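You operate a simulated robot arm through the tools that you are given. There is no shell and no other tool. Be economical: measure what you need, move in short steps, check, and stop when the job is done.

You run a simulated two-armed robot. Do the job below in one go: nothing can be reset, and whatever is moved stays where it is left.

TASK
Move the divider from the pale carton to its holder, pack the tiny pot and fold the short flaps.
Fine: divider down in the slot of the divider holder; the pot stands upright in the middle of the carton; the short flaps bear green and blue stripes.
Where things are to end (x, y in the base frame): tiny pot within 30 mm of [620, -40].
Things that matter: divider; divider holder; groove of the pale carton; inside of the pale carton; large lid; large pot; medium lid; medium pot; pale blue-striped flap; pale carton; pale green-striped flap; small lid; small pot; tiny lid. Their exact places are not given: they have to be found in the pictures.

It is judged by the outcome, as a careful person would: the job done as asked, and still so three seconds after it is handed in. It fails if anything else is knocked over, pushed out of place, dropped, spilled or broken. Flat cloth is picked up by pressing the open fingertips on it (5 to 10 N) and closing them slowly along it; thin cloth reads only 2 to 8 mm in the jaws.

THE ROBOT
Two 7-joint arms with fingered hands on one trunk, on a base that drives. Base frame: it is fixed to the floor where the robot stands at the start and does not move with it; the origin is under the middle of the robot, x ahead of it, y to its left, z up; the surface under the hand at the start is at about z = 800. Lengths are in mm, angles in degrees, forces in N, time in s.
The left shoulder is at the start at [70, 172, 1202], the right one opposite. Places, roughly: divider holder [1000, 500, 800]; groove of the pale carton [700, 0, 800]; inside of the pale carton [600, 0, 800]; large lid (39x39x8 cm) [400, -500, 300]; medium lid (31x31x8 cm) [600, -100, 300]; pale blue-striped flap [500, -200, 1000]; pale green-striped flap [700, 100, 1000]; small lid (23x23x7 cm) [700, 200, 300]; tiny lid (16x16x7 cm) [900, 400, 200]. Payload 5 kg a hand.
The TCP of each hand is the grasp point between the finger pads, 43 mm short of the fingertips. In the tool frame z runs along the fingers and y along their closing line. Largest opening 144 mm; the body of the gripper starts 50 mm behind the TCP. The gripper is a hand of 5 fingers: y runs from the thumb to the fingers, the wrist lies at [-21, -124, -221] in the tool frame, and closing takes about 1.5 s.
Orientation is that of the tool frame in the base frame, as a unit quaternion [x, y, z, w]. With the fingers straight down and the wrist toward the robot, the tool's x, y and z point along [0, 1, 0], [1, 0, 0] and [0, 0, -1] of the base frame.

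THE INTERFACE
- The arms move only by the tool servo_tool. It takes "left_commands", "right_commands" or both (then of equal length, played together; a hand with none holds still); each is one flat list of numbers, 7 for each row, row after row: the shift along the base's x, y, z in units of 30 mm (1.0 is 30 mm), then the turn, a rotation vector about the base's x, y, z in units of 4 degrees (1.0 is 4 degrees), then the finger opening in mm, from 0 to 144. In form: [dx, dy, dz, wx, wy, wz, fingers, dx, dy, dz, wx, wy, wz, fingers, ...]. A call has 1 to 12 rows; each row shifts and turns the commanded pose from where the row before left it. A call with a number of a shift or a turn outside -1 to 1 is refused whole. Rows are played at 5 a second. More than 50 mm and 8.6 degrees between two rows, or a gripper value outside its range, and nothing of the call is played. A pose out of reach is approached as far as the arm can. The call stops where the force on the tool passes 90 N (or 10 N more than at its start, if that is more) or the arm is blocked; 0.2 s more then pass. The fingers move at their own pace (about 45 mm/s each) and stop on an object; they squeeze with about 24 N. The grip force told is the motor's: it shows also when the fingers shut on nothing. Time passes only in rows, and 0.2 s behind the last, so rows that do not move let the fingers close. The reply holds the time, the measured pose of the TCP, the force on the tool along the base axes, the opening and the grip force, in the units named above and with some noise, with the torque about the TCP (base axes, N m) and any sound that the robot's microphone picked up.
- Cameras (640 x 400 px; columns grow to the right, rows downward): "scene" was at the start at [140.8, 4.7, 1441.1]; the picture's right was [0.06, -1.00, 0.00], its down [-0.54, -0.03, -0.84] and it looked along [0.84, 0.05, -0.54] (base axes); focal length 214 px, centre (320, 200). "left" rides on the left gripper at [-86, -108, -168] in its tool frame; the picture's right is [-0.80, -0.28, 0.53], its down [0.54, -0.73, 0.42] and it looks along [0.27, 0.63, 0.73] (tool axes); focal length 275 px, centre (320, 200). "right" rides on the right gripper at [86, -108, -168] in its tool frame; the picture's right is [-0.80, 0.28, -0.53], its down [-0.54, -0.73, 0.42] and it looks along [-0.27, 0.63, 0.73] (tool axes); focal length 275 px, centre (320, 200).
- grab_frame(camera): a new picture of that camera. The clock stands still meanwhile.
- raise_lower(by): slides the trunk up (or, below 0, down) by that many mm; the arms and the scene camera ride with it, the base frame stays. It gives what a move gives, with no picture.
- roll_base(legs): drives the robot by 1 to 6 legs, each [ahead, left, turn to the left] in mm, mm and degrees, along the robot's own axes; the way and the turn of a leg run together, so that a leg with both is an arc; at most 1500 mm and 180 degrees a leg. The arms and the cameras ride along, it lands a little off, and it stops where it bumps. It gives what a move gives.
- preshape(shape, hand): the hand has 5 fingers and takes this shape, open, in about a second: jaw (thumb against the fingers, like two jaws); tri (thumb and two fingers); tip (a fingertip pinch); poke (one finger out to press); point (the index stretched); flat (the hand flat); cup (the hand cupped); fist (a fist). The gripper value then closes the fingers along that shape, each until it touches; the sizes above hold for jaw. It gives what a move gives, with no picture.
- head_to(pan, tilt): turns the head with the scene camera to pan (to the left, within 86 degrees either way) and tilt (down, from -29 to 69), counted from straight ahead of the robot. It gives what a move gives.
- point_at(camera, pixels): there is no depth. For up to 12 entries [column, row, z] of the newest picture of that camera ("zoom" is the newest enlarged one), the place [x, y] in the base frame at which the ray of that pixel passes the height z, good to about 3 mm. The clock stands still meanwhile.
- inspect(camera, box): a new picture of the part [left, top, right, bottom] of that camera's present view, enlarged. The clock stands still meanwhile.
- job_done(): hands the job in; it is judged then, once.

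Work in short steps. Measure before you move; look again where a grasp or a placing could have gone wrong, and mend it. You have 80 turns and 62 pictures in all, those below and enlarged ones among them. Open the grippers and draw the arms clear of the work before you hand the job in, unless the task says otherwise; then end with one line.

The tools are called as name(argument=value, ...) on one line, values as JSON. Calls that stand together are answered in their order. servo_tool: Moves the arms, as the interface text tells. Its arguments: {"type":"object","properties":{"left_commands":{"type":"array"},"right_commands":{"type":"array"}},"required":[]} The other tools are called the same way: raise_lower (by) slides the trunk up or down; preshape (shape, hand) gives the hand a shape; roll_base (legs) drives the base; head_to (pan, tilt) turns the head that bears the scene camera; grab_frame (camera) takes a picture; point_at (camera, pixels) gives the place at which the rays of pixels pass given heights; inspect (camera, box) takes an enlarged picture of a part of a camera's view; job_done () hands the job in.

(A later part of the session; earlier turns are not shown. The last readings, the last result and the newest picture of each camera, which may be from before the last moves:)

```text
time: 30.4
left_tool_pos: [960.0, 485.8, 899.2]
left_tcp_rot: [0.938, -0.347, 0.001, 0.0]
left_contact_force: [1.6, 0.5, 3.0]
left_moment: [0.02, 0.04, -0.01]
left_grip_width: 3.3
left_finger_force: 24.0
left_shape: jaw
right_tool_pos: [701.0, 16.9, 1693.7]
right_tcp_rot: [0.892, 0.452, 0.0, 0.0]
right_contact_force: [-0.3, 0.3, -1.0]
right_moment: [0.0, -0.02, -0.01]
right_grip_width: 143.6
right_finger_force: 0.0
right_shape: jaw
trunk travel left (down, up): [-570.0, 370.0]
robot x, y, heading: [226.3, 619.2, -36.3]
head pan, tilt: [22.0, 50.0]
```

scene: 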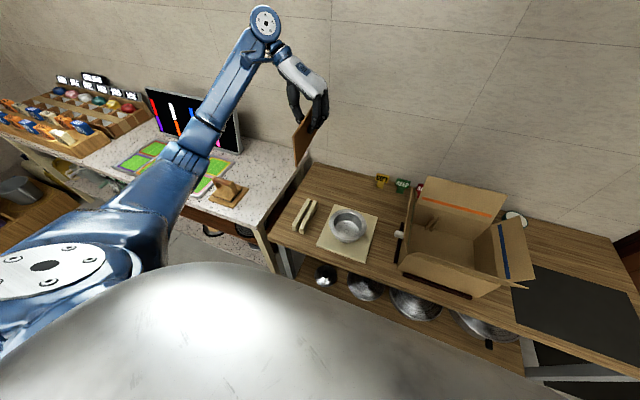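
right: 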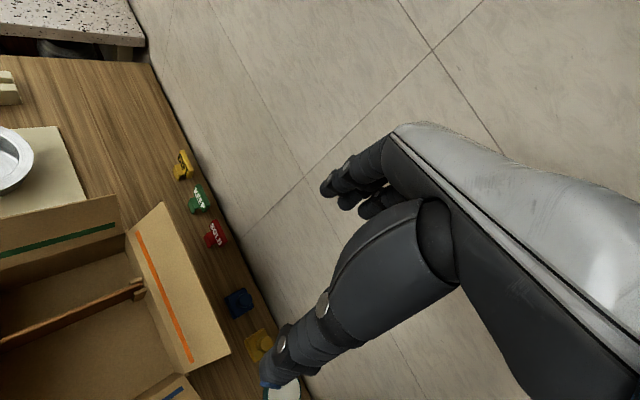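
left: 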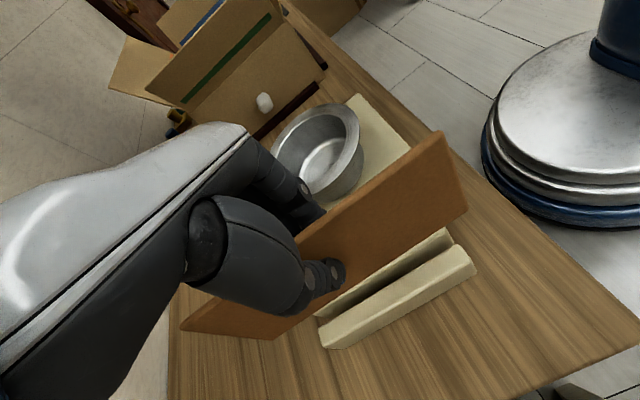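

Contact (3 N) at z=899. I press 2 mm more, then open and lift straight up.

servo_tool(left_commands=[0, 0, -0.07, 0, 0, 0, 0, 0, 0, 0, 0, 0, 0, 20, 0, 0, 0, 0, 0, 0, 60, 0, 0, 0, 0, 0, 0, 90, 0, 0, 0, 0, 0, 0, 90, 0, 0, 0, 0, 0, 0, 90])

servo_tool(left_commands=[0, 0, 0.4, 0, 0, 0, 90, 0, 0, 0.7, 0, 0, 0, 90, 0, 0, 0.9, 0, 0, 0, 90, 0, 0, 0.9, 0, 0, 0, 90, 0, 0, 0.9, 0, 0, 0, 90, 0, 0, 0.9, 0, 0, 0, 90, 0, 0, 0.9, 0, 0, 0, 90])

inspect(camera="scene", box=[260, 150, 420, 260])

grab_frame(camera="left")

```text
time: 31.8
left_tool_pos: [959.5, 485.9, 895.8]
left_tcp_rot: [0.938, -0.346, 0.0, 0.0]
left_contact_force: [-0.2, 0.0, 0.0]
left_moment: [-0.02, 0.02, 0.01]
left_grip_width: 89.5
left_finger_force: 0.1
left_shape: jaw
right_tool_pos: [701.3, 15.2, 1692.7]
right_tcp_rot: [0.892, 0.451, -0.001, -0.001]
right_contact_force: [-0.4, 0.1, -0.1]
right_moment: [0.03, -0.02, -0.02]
right_grip_width: 143.5
right_finger_force: 0.0
right_shape: jaw
trunk travel left (down, up): [-570.0, 370.0]
robot x, y, heading: [227.0, 617.1, -36.1]
head pan, tilt: [22.0, 50.0]
```

```text
time: 33.4
left_tool_pos: [960.7, 487.0, 1062.8]
left_tcp_rot: [0.938, -0.346, 0.0, 0.0]
left_contact_force: [0.0, 1.1, -0.6]
left_moment: [-0.01, 0.01, 0.0]
left_grip_width: 89.7
left_finger_force: 0.0
left_shape: jaw
right_tool_pos: [700.3, 15.8, 1692.0]
right_tcp_rot: [0.892, 0.452, 0.0, 0.001]
right_contact_force: [0.0, -0.5, -0.2]
right_moment: [0.02, -0.01, 0.02]
right_grip_width: 143.6
right_finger_force: 0.0
right_shape: jaw
trunk travel left (down, up): [-570.0, 370.0]
robot x, y, heading: [226.3, 620.5, -36.4]
head pan, tilt: [22.0, 50.0]
```

```text
3.64 times, centred on (340, 205) of scene
```

zoom: 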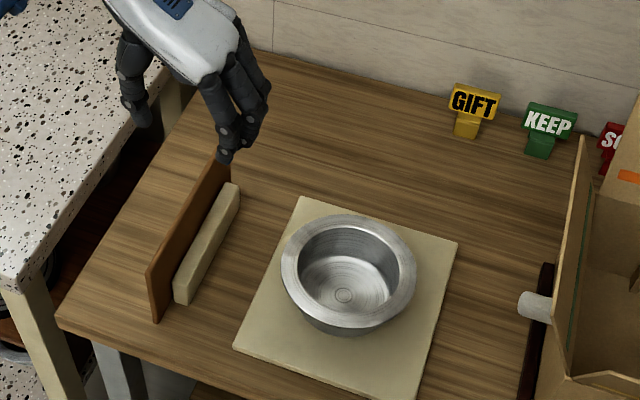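

```text
29 pictures are left
```

left: 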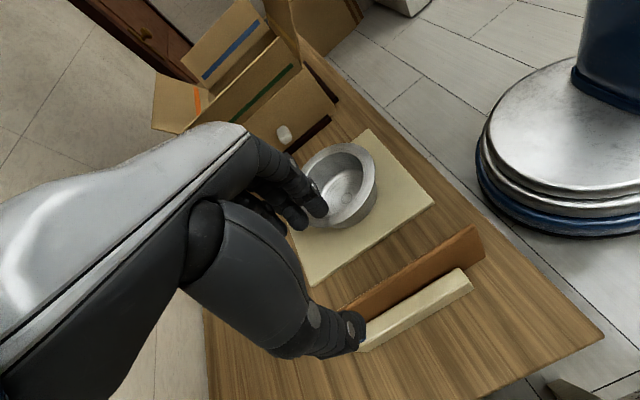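

The divider stands in the slot between the two bars. Next I locate the pot's rim by triangulating its centre (zoom ≈(349,270); left ≈(339,186)).

point_at(camera="zoom", pixels=[[349, 271, 860], [349, 271, 880], [349, 271, 900], [281, 266, 880], [417, 276, 880], [351, 215, 880], [347, 330, 880], [343, 296, 810], [300, 198, 803], [457, 242, 803], [393, 400, 803], [234, 347, 803]])

point_at(camera="left", pixels=[[339, 186, 860], [339, 186, 880], [339, 186, 900], [377, 180, 880], [303, 160, 880], [340, 143, 880], [345, 228, 880]])

```text
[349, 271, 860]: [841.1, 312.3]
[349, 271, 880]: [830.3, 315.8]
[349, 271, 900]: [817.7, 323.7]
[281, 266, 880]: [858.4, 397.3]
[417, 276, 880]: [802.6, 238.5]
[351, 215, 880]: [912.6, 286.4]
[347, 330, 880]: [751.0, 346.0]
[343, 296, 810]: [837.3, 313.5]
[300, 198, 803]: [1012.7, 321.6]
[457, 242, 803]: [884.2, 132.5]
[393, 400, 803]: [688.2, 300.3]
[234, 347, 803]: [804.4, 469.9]
```

```text
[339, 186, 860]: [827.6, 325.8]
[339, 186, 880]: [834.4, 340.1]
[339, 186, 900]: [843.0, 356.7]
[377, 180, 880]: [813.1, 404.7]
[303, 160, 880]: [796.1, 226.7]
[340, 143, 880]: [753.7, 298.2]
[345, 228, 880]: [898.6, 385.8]
```

The pot centre is about (838,313), u=745, v=495, with the rim at z≈865. I plan to pinch its -u rim (thumb inside, fingers outside), so I first check how far the green flap leans toward that space.

point_at(camera="zoom", pixels=[[583, 135, 980], [583, 135, 1020], [583, 135, 1060], [556, 372, 980], [556, 372, 1020], [556, 372, 1060]])

inspect(camera="left", box=[140, 0, 440, 250])

```text
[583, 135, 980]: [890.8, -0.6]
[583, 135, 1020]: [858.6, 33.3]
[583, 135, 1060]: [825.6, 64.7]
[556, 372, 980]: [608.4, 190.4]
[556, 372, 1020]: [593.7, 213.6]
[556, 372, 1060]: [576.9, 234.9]
```

```text
1.60 times, centred on (290, 125) of left
```

zoom: 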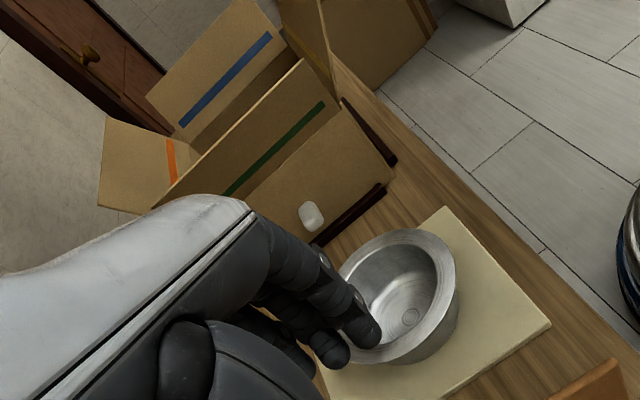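

point_at(camera="zoom", pixels=[[302, 60, 980], [302, 60, 1020], [302, 60, 1060], [398, 296, 860], [398, 296, 870], [410, 317, 806]])

```text
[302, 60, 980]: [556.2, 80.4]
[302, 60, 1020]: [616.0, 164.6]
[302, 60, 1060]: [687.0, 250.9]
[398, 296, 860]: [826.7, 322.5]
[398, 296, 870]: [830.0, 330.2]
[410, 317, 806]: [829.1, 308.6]
```

The green flap tip is only at u≈524, z≈1032, so there's room. I roll the base right by 283 mm, which places the hand straight over the pot's -u rim, and look.

roll_base(legs=[[0, -283, 0]])

head_to(pan=28, tilt=46)

inspect(camera="scene", box=[240, 120, 400, 250])

```text
time: 35.4
left_tool_pos: [794.8, 261.6, 1062.7]
left_tcp_rot: [0.939, -0.345, 0.0, 0.001]
left_contact_force: [0.0, 0.0, 0.5]
left_moment: [-0.06, 0.02, 0.02]
left_grip_width: 89.8
left_finger_force: 0.2
left_shape: jaw
right_tool_pos: [536.9, -209.0, 1693.7]
right_tcp_rot: [0.891, 0.453, -0.001, 0.0]
right_contact_force: [-0.3, 0.5, 0.2]
right_moment: [-0.07, 0.06, 0.02]
right_grip_width: 143.3
right_finger_force: 0.1
right_shape: jaw
trunk travel left (down, up): [-570.0, 370.0]
robot x, y, heading: [61.5, 389.4, -36.1]
head pan, tilt: [22.0, 50.0]
```

```text
time: 36.0
left_tool_pos: [795.0, 263.2, 1063.8]
left_tcp_rot: [0.939, -0.345, 0.0, 0.001]
left_contact_force: [0.1, 0.4, 0.6]
left_moment: [-0.03, -0.01, -0.01]
left_grip_width: 89.8
left_finger_force: 0.1
left_shape: jaw
right_tool_pos: [537.1, -210.0, 1694.5]
right_tcp_rot: [0.891, 0.453, -0.001, 0.0]
right_contact_force: [0.4, 0.5, 0.2]
right_moment: [0.0, 0.0, 0.01]
right_grip_width: 143.3
right_finger_force: 0.1
right_shape: jaw
trunk travel left (down, up): [-570.0, 370.0]
robot x, y, heading: [58.6, 390.7, -36.3]
head pan, tilt: [28.0, 46.0]
```

```text
3.08 times, centred on (320, 185) of scene
```

zoom: 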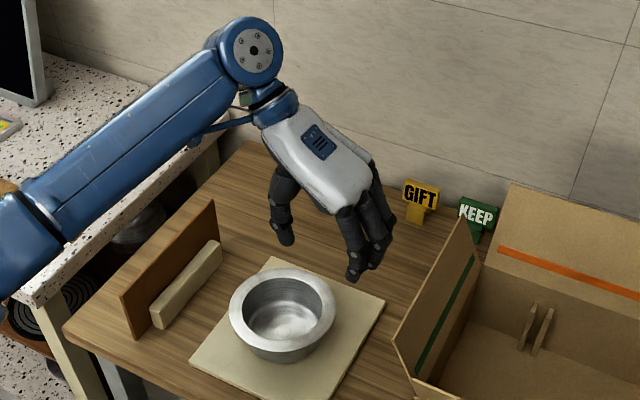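

TCP is near (795,262). I re-measure the rim from this angle to average out errors.

point_at(camera="zoom", pixels=[[229, 310, 865], [335, 312, 865], [283, 268, 865], [281, 353, 865], [282, 311, 865], [250, 315, 865], [318, 315, 865], [280, 328, 806], [262, 361, 803]])

```text
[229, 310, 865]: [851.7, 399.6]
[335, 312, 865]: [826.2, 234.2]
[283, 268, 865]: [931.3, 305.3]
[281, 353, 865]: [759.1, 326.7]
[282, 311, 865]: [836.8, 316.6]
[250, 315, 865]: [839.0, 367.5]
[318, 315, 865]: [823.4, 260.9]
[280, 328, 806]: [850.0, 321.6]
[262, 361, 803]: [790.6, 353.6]
```

The centre averages (838,315). I align (dx +1.4, dy -4.7, yaw +4.7°) and descend first to z≈905, then check.

servo_tool(left_commands=[0.047, -0.157, -0.5, 0, 0, 0.6, 100, 0, 0, -0.95, 0, 0, 0.57, 100, 0, 0, -0.95, 0, 0, 0, 100, 0, 0, -0.95, 0, 0, 0, 100, 0, 0, -0.95, 0, 0, 0, 100, 0, 0, -0.95, 0, 0, 0, 100])

inspect(camera="left", box=[200, 100, 520, 360])

inspect(camera="scene", box=[260, 150, 380, 250])

```text
time: 37.4
left_tool_pos: [795.3, 255.4, 905.1]
left_tcp_rot: [0.952, -0.306, 0.0, 0.0]
left_contact_force: [-0.3, -0.5, 0.5]
left_moment: [0.04, 0.0, -0.01]
left_grip_width: 99.7
left_finger_force: 0.1
left_shape: jaw
right_tool_pos: [536.5, -211.3, 1692.7]
right_tcp_rot: [0.891, 0.453, 0.0, 0.001]
right_contact_force: [-0.2, -0.2, 0.5]
right_moment: [0.03, 0.01, -0.01]
right_grip_width: 143.6
right_finger_force: 0.0
right_shape: jaw
trunk travel left (down, up): [-570.0, 370.0]
robot x, y, heading: [63.0, 391.7, -36.1]
head pan, tilt: [28.0, 46.0]
```

```text
1.54 times, centred on (360, 230) of left
```

zoom: 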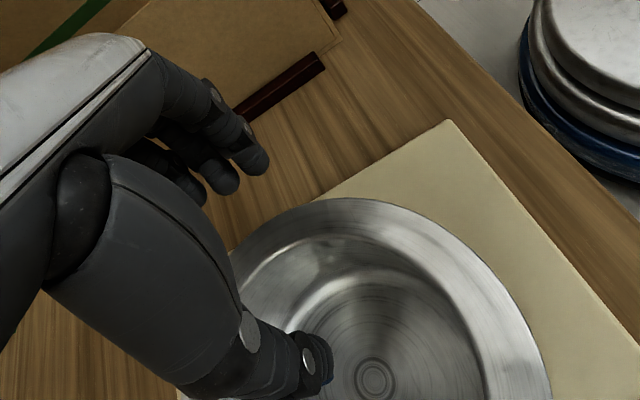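

```text
4.00 times, centred on (320, 200) of scene
```

zoom: 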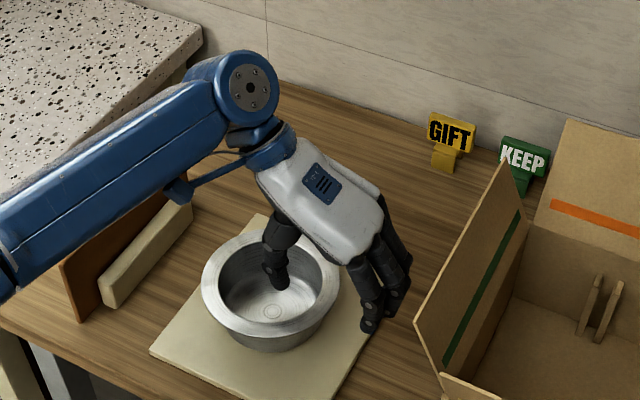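

The thumb is over the pot's inside, the fingers outside the rim, and all is clear. I lower 43 mm and then close.

servo_tool(left_commands=[0, 0, -0.5, 0, 0, 0, 100, 0, 0, -0.5, 0, 0, 0, 100, 0, 0, -0.45, 0, 0, 0, 100])

servo_tool(left_commands=[0, 0, 0, 0, 0, 0, 60, 0, 0, 0, 0, 0, 0, 40, 0, 0, 0, 0, 0, 0, 20, 0, 0, 0, 0, 0, 0, 0, 0, 0, 0, 0, 0, 0, 0, 0, 0, 0, 0, 0, 0, 0, 0, 0, 0, 0, 0, 0, 0, 0, 0, 0, 0, 0, 0, 0])

inspect(camera="scene", box=[260, 150, 380, 250])

```text
time: 38.2
left_tool_pos: [795.4, 257.6, 862.7]
left_tcp_rot: [0.952, -0.307, 0.001, 0.0]
left_contact_force: [0.1, -0.2, -0.5]
left_moment: [0.02, 0.03, 0.02]
left_grip_width: 99.8
left_finger_force: 0.0
left_shape: jaw
right_tool_pos: [535.1, -210.7, 1693.0]
right_tcp_rot: [0.891, 0.453, 0.0, 0.0]
right_contact_force: [0.6, 0.7, 0.2]
right_moment: [-0.01, -0.03, 0.04]
right_grip_width: 143.6
right_finger_force: 0.1
right_shape: jaw
trunk travel left (down, up): [-570.0, 370.0]
robot x, y, heading: [60.3, 392.5, -36.3]
head pan, tilt: [28.0, 46.0]
```

```text
time: 40.0
left_tool_pos: [796.2, 257.2, 862.5]
left_tcp_rot: [0.952, -0.307, 0.0, 0.0]
left_contact_force: [0.4, 0.2, 0.0]
left_moment: [0.08, -0.04, -0.04]
left_grip_width: 0.3
left_finger_force: 24.0
left_shape: jaw
right_tool_pos: [535.9, -211.1, 1693.1]
right_tcp_rot: [0.891, 0.453, 0.0, 0.0]
right_contact_force: [0.2, 0.0, -0.5]
right_moment: [0.03, 0.0, 0.01]
right_grip_width: 143.3
right_finger_force: 0.2
right_shape: jaw
trunk travel left (down, up): [-570.0, 370.0]
robot x, y, heading: [61.4, 389.0, -36.1]
head pan, tilt: [28.0, 46.0]
```

```text
4.00 times, centred on (320, 200) of scene
```

zoom: 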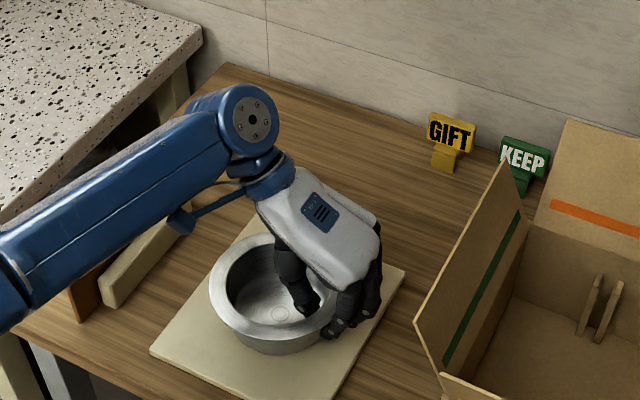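

The jaws read nearly closed with 24 N, but the picture shows thumb inside and fingers outside the wall. I lift 30 mm to check the hold.

servo_tool(left_commands=[0, 0, 0.2, 0, 0, 0, 0, 0, 0, 0.3, 0, 0, 0, 0, 0, 0, 0.5, 0, 0, 0, 0])

inspect(camera="scene", box=[260, 150, 380, 250])

```text
time: 40.8
left_tool_pos: [795.0, 255.8, 892.5]
left_tcp_rot: [0.952, -0.306, -0.001, -0.001]
left_contact_force: [-0.9, 0.4, -0.8]
left_moment: [-0.08, 0.03, 0.01]
left_grip_width: 0.1
left_finger_force: 24.0
left_shape: jaw
right_tool_pos: [535.4, -211.6, 1693.7]
right_tcp_rot: [0.892, 0.453, 0.0, 0.0]
right_contact_force: [-0.4, -0.4, -0.1]
right_moment: [0.02, -0.01, 0.03]
right_grip_width: 143.8
right_finger_force: 0.1
right_shape: jaw
trunk travel left (down, up): [-570.0, 370.0]
robot x, y, heading: [60.1, 395.6, -36.2]
head pan, tilt: [28.0, 46.0]
```

```text
4.00 times, centred on (320, 200) of scene
```

zoom: 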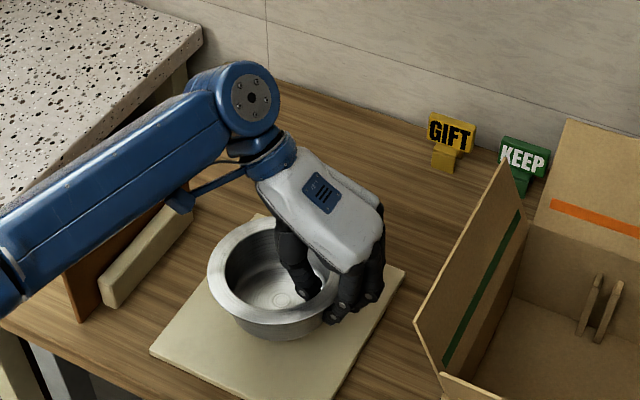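

The pot's rim rose, but by less than the hand, so it may be tilting. I lift another 30 mm and look with both cameras.

servo_tool(left_commands=[0, 0, 0.5, 0, 0, 0, 0, 0, 0, 0.5, 0, 0, 0, 0, 0, 0, 0, 0, 0, 0, 0])

inspect(camera="scene", box=[260, 150, 380, 250])

grab_frame(camera="left")

```text
time: 41.6
left_tool_pos: [796.1, 256.5, 922.0]
left_tcp_rot: [0.952, -0.307, -0.001, -0.001]
left_contact_force: [0.0, -0.3, -1.1]
left_moment: [-0.04, 0.06, 0.02]
left_grip_width: 0.1
left_finger_force: 23.8
left_shape: jaw
right_tool_pos: [537.6, -210.6, 1693.1]
right_tcp_rot: [0.892, 0.453, -0.001, 0.0]
right_contact_force: [0.0, -0.9, 0.2]
right_moment: [-0.02, -0.02, -0.02]
right_grip_width: 143.8
right_finger_force: 0.1
right_shape: jaw
trunk travel left (down, up): [-570.0, 370.0]
robot x, y, heading: [59.9, 392.0, -36.1]
head pan, tilt: [28.0, 46.0]
```

```text
4.00 times, centred on (320, 200) of scene
```

zoom: 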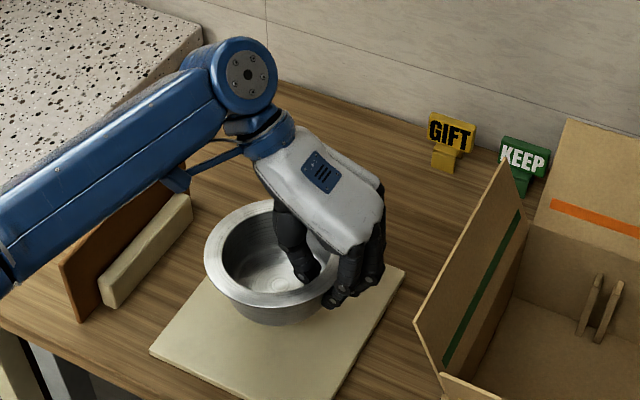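

```text
21 pictures are left
```

left: 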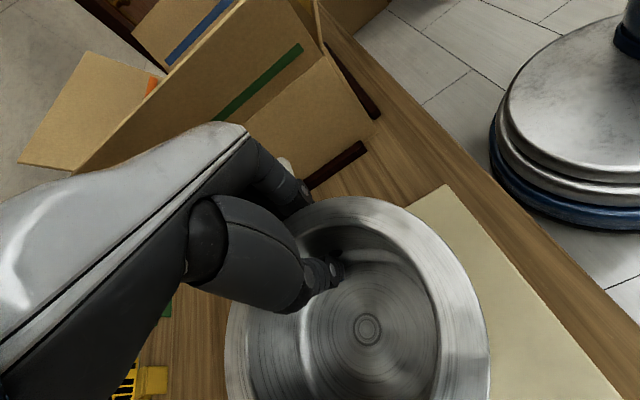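

The pot is held level off the mat. I measure its centre relative to the TCP (rim now ≈ z 925).

point_at(camera="zoom", pixels=[[204, 256, 925], [273, 200, 925], [276, 309, 925], [275, 256, 925]])

point_at(camera="left", pixels=[[355, 197, 925], [490, 350, 925], [226, 370, 925], [367, 329, 866]])

servo_tool(left_commands=[0, 0, 0.6, 0, 0, 0, 0, 0, 0, 0.97, 0, 0, 0, 0, 0, 0, 0.97, 0, 0, 0, 0, 0, 0, 0.97, 0, 0, 0, 0, 0, 0, 0.97, 0, 0, 0, 0, 0, 0, 0.97, 0, 0, 0, 0, 0, 0, 0.97, 0, 0, 0, 0, 0, 0, 0.97, 0, 0, 0, 0, 0, 0, 0.5, 0, 0, 0, 0])

```text
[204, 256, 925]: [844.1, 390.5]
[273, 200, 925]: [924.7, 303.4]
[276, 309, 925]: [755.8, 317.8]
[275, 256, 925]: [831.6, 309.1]
```

```text
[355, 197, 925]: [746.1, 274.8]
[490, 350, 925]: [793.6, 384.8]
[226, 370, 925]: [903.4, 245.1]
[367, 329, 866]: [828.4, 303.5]
```

```text
time: 43.6
left_tool_pos: [795.2, 255.7, 1158.1]
left_tcp_rot: [0.952, -0.306, 0.0, 0.0]
left_contact_force: [0.5, 0.0, -0.4]
left_moment: [-0.01, 0.02, -0.03]
left_grip_width: 0.2
left_finger_force: 23.7
left_shape: jaw
right_tool_pos: [535.8, -210.2, 1692.2]
right_tcp_rot: [0.891, 0.453, 0.0, 0.001]
right_contact_force: [0.1, -0.9, 0.9]
right_moment: [-0.02, 0.0, -0.02]
right_grip_width: 143.4
right_finger_force: 0.1
right_shape: jaw
trunk travel left (down, up): [-570.0, 370.0]
robot x, y, heading: [60.4, 395.4, -36.5]
head pan, tilt: [28.0, 46.0]
```

Pot centre sits ≈59 mm to +u of the TCP. The target centre (620,-40) puts the TCP at about (585,-88), so I roll right 401 and ahead 32.

roll_base(legs=[[32, -401, 0]])

inspect(camera="scene", box=[240, 110, 420, 250])

```text
time: 46.1
left_tool_pos: [583.9, -87.7, 1156.8]
left_tcp_rot: [0.951, -0.308, 0.001, 0.0]
left_contact_force: [-0.8, 1.0, -1.7]
left_moment: [-0.08, 0.03, 0.0]
left_grip_width: 0.3
left_finger_force: 23.7
left_shape: jaw
right_tool_pos: [323.6, -552.4, 1692.8]
right_tcp_rot: [0.892, 0.453, -0.001, 0.0]
right_contact_force: [0.5, 0.5, 1.5]
right_moment: [-0.01, 0.01, -0.02]
right_grip_width: 143.5
right_finger_force: 0.0
right_shape: jaw
trunk travel left (down, up): [-570.0, 370.0]
robot x, y, heading: [-150.1, 49.8, -36.1]
head pan, tilt: [28.0, 46.0]
```

```text
2.86 times, centred on (330, 180) of scene
```

zoom: 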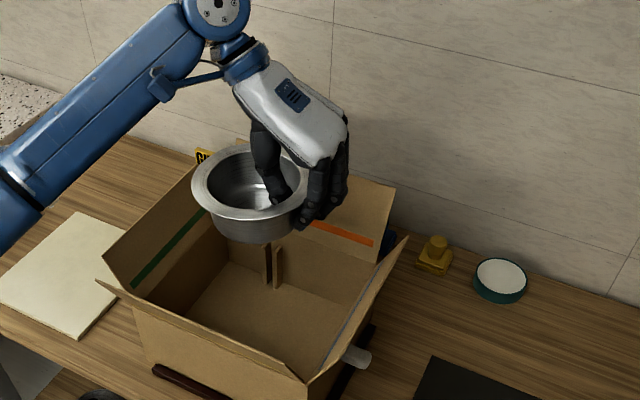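

point_at(camera="zoom", pixels=[[250, 185, 1161], [191, 186, 1161], [248, 146, 1161], [249, 223, 1161], [125, 277, 945], [307, 380, 945], [400, 250, 945]])

```text
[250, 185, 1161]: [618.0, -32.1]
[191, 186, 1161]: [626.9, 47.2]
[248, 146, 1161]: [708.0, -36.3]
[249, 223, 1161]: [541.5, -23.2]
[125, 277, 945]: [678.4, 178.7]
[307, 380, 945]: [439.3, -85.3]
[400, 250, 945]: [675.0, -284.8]
```

The pot's centre is about (621,-31), well inside tolerance. I nudge -6 mm in y and descend into the carton to z≈905.

servo_tool(left_commands=[0, -0.2, -0.93, 0, 0, 0, 0, 0, 0, -0.93, 0, 0, 0, 0, 0, 0, -0.93, 0, 0, 0, 0, 0, 0, -0.93, 0, 0, 0, 0, 0, 0, -0.93, 0, 0, 0, 0, 0, 0, -0.93, 0, 0, 0, 0, 0, 0, -0.93, 0, 0, 0, 0, 0, 0, -0.93, 0, 0, 0, 0, 0, 0, -0.93, 0, 0, 0, 0])

inspect(camera="scene", box=[240, 110, 420, 250])

```text
time: 48.1
left_tool_pos: [583.7, -92.2, 908.0]
left_tcp_rot: [0.952, -0.307, 0.0, 0.0]
left_contact_force: [1.5, -1.0, -0.8]
left_moment: [-0.04, 0.0, -0.03]
left_grip_width: 0.3
left_finger_force: 23.9
left_shape: jaw
right_tool_pos: [322.3, -556.2, 1693.4]
right_tcp_rot: [0.892, 0.453, -0.001, 0.0]
right_contact_force: [-0.5, -0.1, -0.1]
right_moment: [0.02, 0.06, -0.04]
right_grip_width: 143.4
right_finger_force: 0.0
right_shape: jaw
trunk travel left (down, up): [-570.0, 370.0]
robot x, y, heading: [-149.8, 45.7, -36.2]
head pan, tilt: [28.0, 46.0]
```

```text
2.86 times, centred on (330, 180) of scene
```

zoom: 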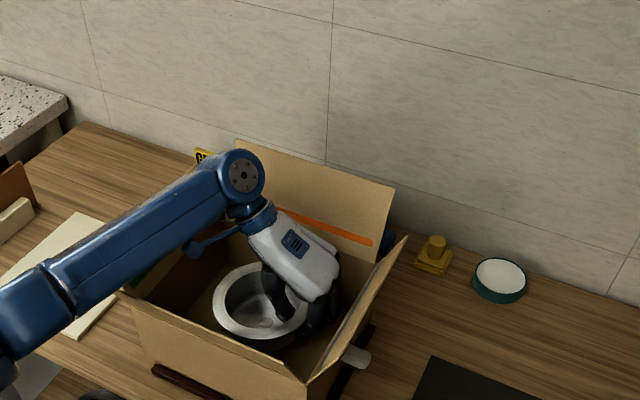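

The pot is inside the carton, clear of its walls. I lower slowly toward the floor, watching for contact.

servo_tool(left_commands=[0, 0, -0.4, 0, 0, 0, 0, 0, 0, -0.4, 0, 0, 0, 0, 0, 0, -0.25, 0, 0, 0, 0, 0, 0, -0.12, 0, 0, 0, 0, 0, 0, -0.12, 0, 0, 0, 0, 0, 0, -0.12, 0, 0, 0, 0])

```text
time: 49.5
left_tool_pos: [582.4, -88.3, 871.9]
left_tcp_rot: [0.952, -0.305, 0.006, 0.001]
left_contact_force: [-1.4, -0.6, -0.5]
left_moment: [-0.09, 0.03, 0.01]
left_grip_width: 0.3
left_finger_force: 23.9
left_shape: jaw
right_tool_pos: [315.6, -549.4, 1699.0]
right_tcp_rot: [0.891, 0.453, 0.002, 0.002]
right_contact_force: [-0.3, 0.7, 0.6]
right_moment: [-0.02, -0.03, 0.01]
right_grip_width: 143.6
right_finger_force: 0.1
right_shape: jaw
trunk travel left (down, up): [-570.0, 370.0]
robot x, y, heading: [-153.2, 46.4, -36.2]
head pan, tilt: [28.0, 46.0]
```

The right hand rose by 6 mm and the left stopped short with no tool force: something of the arm is likely touching (forearm on flap?). I look.

grab_frame(camera="scene")

grab_frame(camera="right")

```text
18 pictures are left
```

scene: 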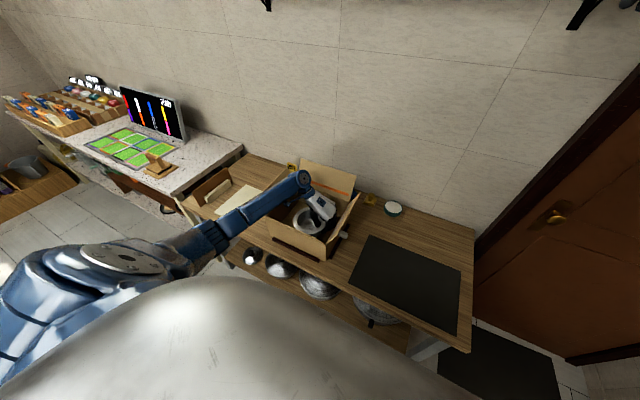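

```text
17 pictures are left
```

right: 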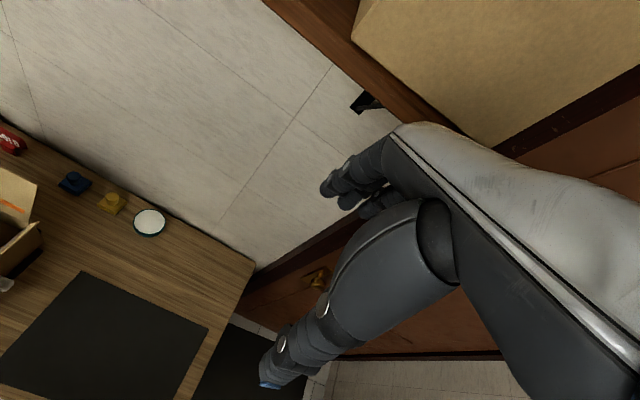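

Geometry says the shoulder-to-wrist distance (~770 mm) is at the arm's reach limit, so it's not a collision. I lower the trunk slightly to bring the pot the last bit down.

raise_lower(by=-6)

```text
time: 50.1
left_tool_pos: [580.3, -89.4, 872.3]
left_tcp_rot: [0.952, -0.305, 0.009, -0.001]
left_contact_force: [0.4, -0.4, -1.4]
left_moment: [-0.01, 0.06, -0.02]
left_grip_width: 0.1
left_finger_force: 24.2
left_shape: jaw
right_tool_pos: [307.6, -548.6, 1694.1]
right_tcp_rot: [0.892, 0.452, 0.003, 0.004]
right_contact_force: [0.3, 0.2, -0.2]
right_moment: [-0.08, 0.03, 0.03]
right_grip_width: 143.3
right_finger_force: 0.0
right_shape: jaw
trunk travel left (down, up): [-564.0, 376.0]
robot x, y, heading: [-149.5, 48.3, -36.2]
head pan, tilt: [28.0, 46.0]
```

TCP didn't go down and the robot tilts slightly: a forearm link is pressing on something (probably the green flap's tip). I back off upward at once.

servo_tool(left_commands=[0, 0, 0.5, 0, 0, 0, 0, 0, 0, 0.7, 0, 0, 0, 0, 0, 0, 0.8, 0, 0, 0, 0])

inspect(camera="scene", box=[180, 150, 400, 290])

```text
time: 50.9
left_tool_pos: [581.1, -96.9, 915.7]
left_tcp_rot: [0.951, -0.309, 0.0, -0.001]
left_contact_force: [-0.6, -0.1, -1.4]
left_moment: [-0.05, 0.01, 0.04]
left_grip_width: 0.0
left_finger_force: 24.6
left_shape: jaw
right_tool_pos: [323.0, -557.2, 1685.4]
right_tcp_rot: [0.892, 0.452, 0.0, 0.0]
right_contact_force: [0.0, -0.5, -0.5]
right_moment: [-0.01, 0.0, 0.02]
right_grip_width: 143.5
right_finger_force: 0.0
right_shape: jaw
trunk travel left (down, up): [-564.0, 376.0]
robot x, y, heading: [-151.6, 46.3, -36.1]
head pan, tilt: [28.0, 46.0]
```

```text
2.86 times, centred on (290, 220) of scene
```

zoom: 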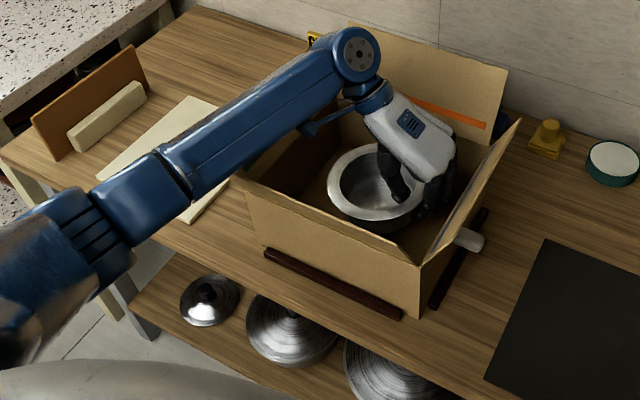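

The carton looks undisturbed. The elbow sits low and out to the left with the forearm crossing the green flap; I raise the trunk 130 mm and lower the hand by the same, which lifts the forearm.

raise_lower(by=130)

servo_tool(left_commands=[0.05, 0.1, -0.9, 0, 0, 0, 0, 0.05, 0.1, -0.9, 0, 0, 0, 0, 0, 0, -0.9, 0, 0, 0, 0, 0, 0, -0.9, 0, 0, 0, 0, 0, 0, -0.7, 0, 0, 0, 0])

```text
time: 52.5
left_tool_pos: [583.6, -96.1, 1049.4]
left_tcp_rot: [0.952, -0.307, 0.0, 0.0]
left_contact_force: [-0.4, -0.4, -0.9]
left_moment: [-0.06, 0.01, 0.04]
left_grip_width: 0.0
left_finger_force: 23.7
left_shape: jaw
right_tool_pos: [324.3, -556.2, 1817.1]
right_tcp_rot: [0.892, 0.452, -0.001, 0.001]
right_contact_force: [-0.1, 0.6, -0.8]
right_moment: [-0.02, 0.02, -0.01]
right_grip_width: 143.4
right_finger_force: 0.1
right_shape: jaw
trunk travel left (down, up): [-694.0, 246.0]
robot x, y, heading: [-153.3, 48.5, -36.5]
head pan, tilt: [28.0, 46.0]
```

```text
time: 53.7
left_tool_pos: [587.0, -89.9, 918.1]
left_tcp_rot: [0.952, -0.307, 0.001, -0.001]
left_contact_force: [0.3, 0.2, -1.5]
left_moment: [-0.03, 0.03, -0.02]
left_grip_width: 0.2
left_finger_force: 23.0
left_shape: jaw
right_tool_pos: [324.1, -555.5, 1816.6]
right_tcp_rot: [0.892, 0.452, 0.0, 0.0]
right_contact_force: [-0.5, -0.4, 0.0]
right_moment: [0.03, 0.01, 0.01]
right_grip_width: 143.7
right_finger_force: 0.1
right_shape: jaw
trunk travel left (down, up): [-694.0, 246.0]
robot x, y, heading: [-151.4, 45.1, -36.0]
head pan, tilt: [28.0, 46.0]
```

The reach is fine and there is no tilt. I continue down gently.

servo_tool(left_commands=[0, 0, -0.5, 0, 0, 0, 0, 0, 0, -0.5, 0, 0, 0, 0, 0, 0, -0.4, 0, 0, 0, 0, 0, 0, -0.12, 0, 0, 0, 0, 0, 0, -0.12, 0, 0, 0, 0, 0, 0, -0.1, 0, 0, 0, 0])

```text
time: 55.1
left_tool_pos: [585.8, -90.6, 865.8]
left_tcp_rot: [0.952, -0.307, 0.0, 0.0]
left_contact_force: [-0.1, 0.1, -1.6]
left_moment: [-0.07, 0.05, 0.02]
left_grip_width: 0.2
left_finger_force: 24.0
left_shape: jaw
right_tool_pos: [323.5, -554.1, 1817.9]
right_tcp_rot: [0.892, 0.453, 0.0, 0.0]
right_contact_force: [0.4, -1.1, 0.5]
right_moment: [-0.01, -0.01, 0.0]
right_grip_width: 143.6
right_finger_force: 0.0
right_shape: jaw
trunk travel left (down, up): [-694.0, 246.0]
robot x, y, heading: [-153.7, 45.5, -36.6]
head pan, tilt: [28.0, 46.0]
```

No contact yet at 865.8 and no tilt now. I keep going in 2.5 mm steps.

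servo_tool(left_commands=[0, 0, -0.08, 0, 0, 0, 0, 0, 0, -0.08, 0, 0, 0, 0, 0, 0, -0.08, 0, 0, 0, 0])

```text
time: 55.9
left_tool_pos: [587.8, -90.1, 859.7]
left_tcp_rot: [0.952, -0.307, 0.0, 0.0]
left_contact_force: [-0.3, 0.2, -1.4]
left_moment: [-0.01, 0.03, -0.01]
left_grip_width: 0.1
left_finger_force: 24.2
left_shape: jaw
right_tool_pos: [323.8, -555.7, 1817.8]
right_tcp_rot: [0.892, 0.453, 0.0, 0.0]
right_contact_force: [0.6, -0.6, -0.3]
right_moment: [-0.03, 0.0, 0.01]
right_grip_width: 143.8
right_finger_force: 0.0
right_shape: jaw
trunk travel left (down, up): [-694.0, 246.0]
robot x, y, heading: [-151.6, 49.2, -36.4]
head pan, tilt: [28.0, 46.0]
```

servo_tool(left_commands=[0, 0, -0.07, 0, 0, 0, 0, 0, 0, -0.07, 0, 0, 0, 0])

```text
time: 56.5
left_tool_pos: [586.2, -89.0, 854.6]
left_tcp_rot: [0.952, -0.307, 0.0, 0.0]
left_contact_force: [-0.7, 0.2, -0.3]
left_moment: [0.1, -0.09, 0.03]
left_grip_width: 0.4
left_finger_force: 23.6
left_shape: jaw
right_tool_pos: [323.5, -556.4, 1816.9]
right_tcp_rot: [0.892, 0.453, 0.0, 0.0]
right_contact_force: [0.5, 0.1, 0.5]
right_moment: [0.0, 0.0, 0.01]
right_grip_width: 143.7
right_finger_force: 0.1
right_shape: jaw
trunk travel left (down, up): [-694.0, 246.0]
robot x, y, heading: [-155.5, 46.9, -36.1]
head pan, tilt: [28.0, 46.0]
```

The weight reading is going (z force -1.4→-0.3, moment changed): the pot is touching the floor. One more 1.5 mm, then I open partly.

servo_tool(left_commands=[0, 0, -0.05, 0, 0, 0, 0, 0, 0, 0, 0, 0, 0, 0, 0, 0, 0, 0, 0, 0, 15, 0, 0, 0, 0, 0, 0, 30, 0, 0, 0, 0, 0, 0, 50, 0, 0, 0, 0, 0, 0, 70, 0, 0, 0, 0, 0, 0, 80, 0, 0, 0, 0, 0, 0, 80])

inspect(camera="scene", box=[220, 150, 400, 290])

```text
time: 58.3
left_tool_pos: [587.4, -87.5, 854.4]
left_tcp_rot: [0.952, -0.306, 0.0, -0.001]
left_contact_force: [4.3, 5.2, 8.3]
left_moment: [0.39, -0.2, 0.21]
left_grip_width: 74.4
left_finger_force: 0.0
left_shape: jaw
right_tool_pos: [322.3, -554.3, 1816.4]
right_tcp_rot: [0.892, 0.453, -0.001, 0.001]
right_contact_force: [1.2, 0.7, 0.3]
right_moment: [-0.02, 0.03, -0.02]
right_grip_width: 143.7
right_finger_force: 0.0
right_shape: jaw
trunk travel left (down, up): [-694.0, 246.0]
robot x, y, heading: [-151.9, 47.3, -35.9]
head pan, tilt: [28.0, 46.0]
```

```text
2.86 times, centred on (310, 220) of scene
```

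zoom: 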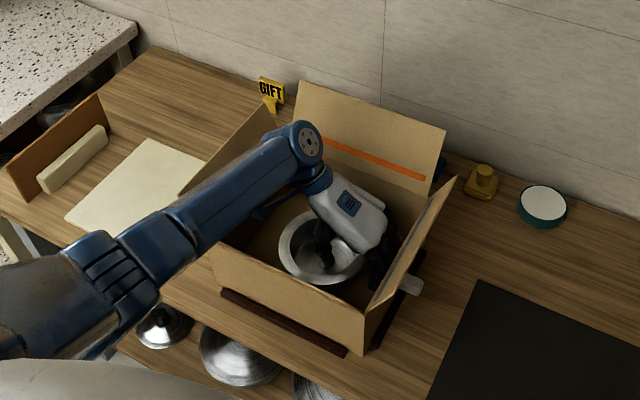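

Pot released; the opening fingers lightly press something (8 N), so I close back to 50 mm and rise straight up.

servo_tool(left_commands=[0, 0, 0, 0, 0, 0, 55, 0, 0, 0, 0, 0, 0, 50, 0, 0, 0.1, 0, 0, 0, 50, 0, 0, 0.3, 0, 0, 0, 50, 0, 0, 0.6, 0, 0, 0, 50])

servo_tool(left_commands=[0, 0, 0.9, 0, 0, 0, 50, 0, 0, 0.9, 0, 0, 0, 50, 0, 0, 0.9, 0, 0, 0, 50, 0, 0, 0.9, 0, 0, 0, 50, 0, 0, 0.9, 0, 0, 0, 50, 0, 0, 0.9, 0, 0, 0, 50, 0, 0, 0.9, 0, 0, 0, 50, 0, 0, 0.9, 0, 0, 0, 50, 0, 0, 0.9, 0, 0, 0, 50, 0, 0, 0.9, 0, 0, 0, 50])

grab_frame(camera="left")

inspect(camera="scene", box=[220, 150, 400, 290])

```text
time: 59.5
left_tool_pos: [586.3, -90.0, 885.0]
left_tcp_rot: [0.952, -0.307, -0.001, -0.001]
left_contact_force: [-0.7, 0.7, 1.1]
left_moment: [-0.02, -0.01, -0.01]
left_grip_width: 50.3
left_finger_force: 0.1
left_shape: jaw
right_tool_pos: [321.9, -555.6, 1817.9]
right_tcp_rot: [0.892, 0.453, -0.001, -0.001]
right_contact_force: [0.0, 0.2, -0.4]
right_moment: [0.02, -0.01, 0.0]
right_grip_width: 143.8
right_finger_force: 0.1
right_shape: jaw
trunk travel left (down, up): [-694.0, 246.0]
robot x, y, heading: [-152.0, 43.6, -36.4]
head pan, tilt: [28.0, 46.0]
```

```text
time: 61.7
left_tool_pos: [588.3, -87.5, 1156.4]
left_tcp_rot: [0.952, -0.306, -0.001, -0.001]
left_contact_force: [-0.2, -0.3, 0.0]
left_moment: [0.02, 0.0, 0.02]
left_grip_width: 50.4
left_finger_force: 0.1
left_shape: jaw
right_tool_pos: [322.9, -555.2, 1817.0]
right_tcp_rot: [0.892, 0.452, 0.001, 0.001]
right_contact_force: [-0.1, 0.1, -0.6]
right_moment: [0.0, -0.01, 0.03]
right_grip_width: 143.4
right_finger_force: 0.0
right_shape: jaw
trunk travel left (down, up): [-694.0, 246.0]
robot x, y, heading: [-149.6, 45.2, -35.7]
head pan, tilt: [28.0, 46.0]
```

```text
14 pictures are left
```

left: 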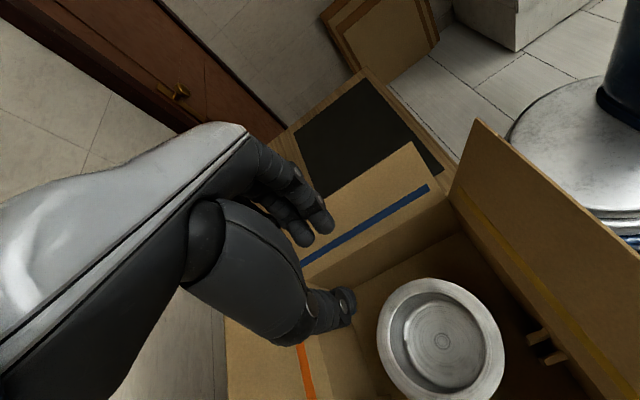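

```text
2.86 times, centred on (310, 220) of scene
```

zoom: 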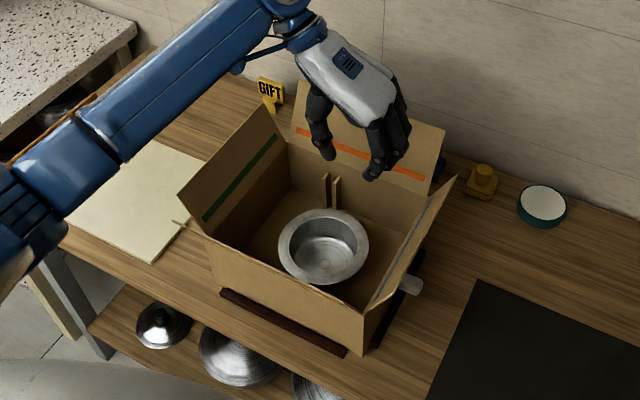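

The pot stands upright in the carton. I check its centre.

point_at(camera="zoom", pixels=[[279, 246, 863], [369, 246, 863], [324, 209, 863], [323, 283, 863], [324, 246, 863], [182, 195, 1032], [276, 118, 1032], [438, 180, 1032], [364, 310, 945], [208, 236, 945], [456, 178, 1032], [372, 303, 1032]])

point_at(camera="left", pixels=[[442, 341, 806], [441, 338, 863]])

```text
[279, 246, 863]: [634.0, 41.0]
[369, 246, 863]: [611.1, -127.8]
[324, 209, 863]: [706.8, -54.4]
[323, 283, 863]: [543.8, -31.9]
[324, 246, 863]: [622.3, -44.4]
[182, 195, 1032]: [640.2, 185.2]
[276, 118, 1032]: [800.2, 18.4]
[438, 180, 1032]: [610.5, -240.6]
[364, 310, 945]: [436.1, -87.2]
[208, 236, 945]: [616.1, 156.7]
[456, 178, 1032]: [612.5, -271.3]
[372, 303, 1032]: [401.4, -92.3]
```

```text
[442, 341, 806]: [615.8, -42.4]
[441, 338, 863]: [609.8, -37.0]
```

The pot stands at about (622,-43): good. Now the flaps: green tip at u≈525, z≈1032, hinge (u 486, z 945). I close the left hand, roll left 300 mm at height so the hand is outside the green flap.

servo_tool(left_commands=[0, 0, 0.3, 0, 0, 0, 20, 0, 0, 0, 0, 0, 0, 0, 0, 0, 0, 0, 0, 0, 0, 0, 0, 0, 0, 0, 0, 0])

roll_base(legs=[[0, 330, 0]])

head_to(pan=12, tilt=46)

```text
time: 62.7
left_tool_pos: [588.1, -88.0, 1162.7]
left_tcp_rot: [0.952, -0.307, 0.0, 0.0]
left_contact_force: [0.0, 0.0, 0.5]
left_moment: [0.01, -0.01, -0.02]
left_grip_width: 0.0
left_finger_force: 19.8
left_shape: jaw
right_tool_pos: [323.2, -556.0, 1817.7]
right_tcp_rot: [0.892, 0.452, -0.001, 0.0]
right_contact_force: [-0.6, -1.1, -0.1]
right_moment: [-0.04, 0.01, -0.01]
right_grip_width: 143.5
right_finger_force: 0.1
right_shape: jaw
trunk travel left (down, up): [-694.0, 246.0]
robot x, y, heading: [-151.4, 49.9, -36.3]
head pan, tilt: [28.0, 46.0]
```

```text
time: 64.8
left_tool_pos: [775.8, 169.5, 1164.4]
left_tcp_rot: [0.952, -0.308, 0.0, 0.0]
left_contact_force: [0.0, -0.4, -0.4]
left_moment: [0.03, -0.04, -0.03]
left_grip_width: 0.0
left_finger_force: 24.1
left_shape: jaw
right_tool_pos: [509.4, -299.6, 1816.4]
right_tcp_rot: [0.892, 0.452, 0.0, -0.001]
right_contact_force: [-1.1, -0.4, 0.1]
right_moment: [0.05, -0.01, -0.02]
right_grip_width: 143.6
right_finger_force: 0.1
right_shape: jaw
trunk travel left (down, up): [-694.0, 246.0]
robot x, y, heading: [36.9, 305.0, -36.3]
head pan, tilt: [28.0, 46.0]
```

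```text
time: 65.6
left_tool_pos: [776.9, 170.5, 1163.4]
left_tcp_rot: [0.951, -0.308, 0.0, 0.0]
left_contact_force: [-0.1, 0.3, -0.5]
left_moment: [-0.01, -0.02, 0.02]
left_grip_width: 0.0
left_finger_force: 24.4
left_shape: jaw
right_tool_pos: [512.4, -296.9, 1817.4]
right_tcp_rot: [0.892, 0.452, 0.0, 0.0]
right_contact_force: [-0.3, -0.4, -0.4]
right_moment: [0.02, -0.02, -0.01]
right_grip_width: 143.6
right_finger_force: 0.0
right_shape: jaw
trunk travel left (down, up): [-694.0, 246.0]
robot x, y, heading: [36.3, 305.1, -36.3]
head pan, tilt: [12.0, 46.0]
```

TCP is at u≈593, v≈529, outside the flap. I lower to z≈1043 (fingertips at 1000) and push the flap inward to vertical.

servo_tool(left_commands=[0, 0, -1, 0, 0, 0, 0, 0, 0, -1, 0, 0, 0, 0, 0, 0, -1, 0, 0, 0, 0, 0, 0, -1, 0, 0, 0, 0, -0.379, -0.524, 0, 0, 0, 0, 0, -0.379, -0.524, 0, 0, 0, 0, 0, -0.379, -0.524, 0, 0, 0, 0, 0, -0.379, -0.524, 0, 0, 0, 0, 0, -0.379, -0.524, 0, 0, 0, 0, 0])

grab_frame(camera="scene")

```text
time: 67.6
left_tool_pos: [719.9, 90.6, 1043.8]
left_tcp_rot: [0.952, -0.307, 0.0, -0.001]
left_contact_force: [-0.1, -0.5, -0.4]
left_moment: [-0.02, -0.02, 0.01]
left_grip_width: 0.1
left_finger_force: 24.1
left_shape: jaw
right_tool_pos: [511.5, -298.7, 1818.9]
right_tcp_rot: [0.892, 0.452, -0.001, 0.0]
right_contact_force: [-0.3, 0.5, -0.4]
right_moment: [0.0, -0.02, 0.0]
right_grip_width: 143.6
right_finger_force: 0.0
right_shape: jaw
trunk travel left (down, up): [-694.0, 246.0]
robot x, y, heading: [40.1, 305.7, -36.3]
head pan, tilt: [12.0, 46.0]
```

```text
12 pictures are left
```

scene: 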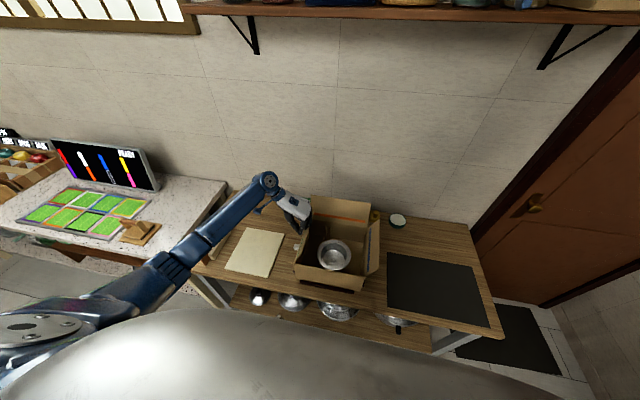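

The flap is coming upright with the hand. I follow the arc inward and down to lay it level at the rim height.

servo_tool(left_commands=[-0.391, -0.54, -0.13, 0, 0, 0, 0, -0.391, -0.54, -0.27, 0, 0, 0, 0, -0.313, -0.432, -0.33, 0, 0, 0, 0, -0.195, -0.27, -0.4, 0, 0, 0, 0, -0.117, -0.162, -0.47, 0, 0, 0, 0, -0.059, -0.081, -0.33, 0, 0, 0, 0])

inspect(camera="scene", box=[240, 150, 400, 310])

```text
time: 69.0
left_tool_pos: [675.3, 32.8, 987.0]
left_tcp_rot: [0.951, -0.308, 0.002, 0.0]
left_contact_force: [3.6, 2.1, 15.6]
left_moment: [0.23, -0.3, -0.04]
left_grip_width: 0.0
left_finger_force: 23.8
left_shape: jaw
right_tool_pos: [509.7, -295.0, 1819.1]
right_tcp_rot: [0.892, 0.452, 0.0, 0.0]
right_contact_force: [-0.5, 0.3, 0.3]
right_moment: [0.01, 0.0, -0.02]
right_grip_width: 143.6
right_finger_force: 0.0
right_shape: jaw
trunk travel left (down, up): [-694.0, 246.0]
robot x, y, heading: [34.3, 312.1, -36.1]
head pan, tilt: [12.0, 46.0]
```

```text
2.50 times, centred on (320, 230) of scene
```

zoom: 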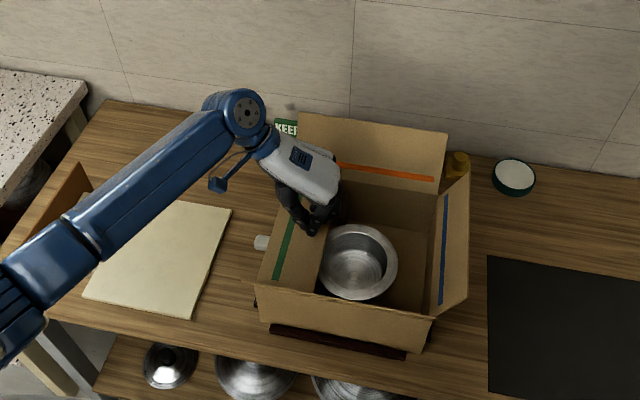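

The flap is about level and now resists (15 N). I lift straight up and see whether it stays.

servo_tool(left_commands=[0, 0, 0, 0, 0, 0, 0, 0, 0, 0.3, 0, 0, 0, 0, 0, 0, 0.6, 0, 0, 0, 0, 0, 0, 0.9, 0, 0, 0, 0, 0, 0, 0.9, 0, 0, 0, 0, 0, 0, 0.9, 0, 0, 0, 0, 0, 0, 0.9, 0, 0, 0, 0, 0, 0, 0.9, 0, 0, 0, 0])

inspect(camera="scene", box=[240, 150, 400, 310])

```text
time: 70.8
left_tool_pos: [677.5, 32.3, 1148.5]
left_tcp_rot: [0.952, -0.308, 0.0, -0.001]
left_contact_force: [-0.5, 0.4, 0.3]
left_moment: [-0.01, 0.04, 0.03]
left_grip_width: 0.0
left_finger_force: 24.3
left_shape: jaw
right_tool_pos: [512.0, -297.8, 1815.6]
right_tcp_rot: [0.892, 0.452, 0.0, 0.0]
right_contact_force: [0.9, -0.7, -0.2]
right_moment: [0.0, 0.0, 0.01]
right_grip_width: 143.5
right_finger_force: 0.1
right_shape: jaw
trunk travel left (down, up): [-694.0, 246.0]
robot x, y, heading: [42.1, 304.2, -36.4]
head pan, tilt: [12.0, 46.0]
```

```text
2.50 times, centred on (320, 230) of scene
```

zoom: 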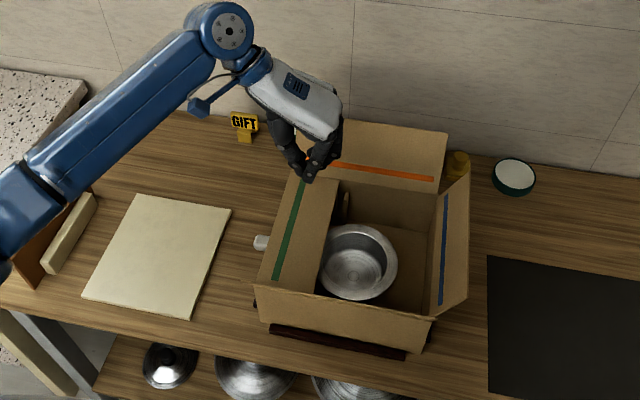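

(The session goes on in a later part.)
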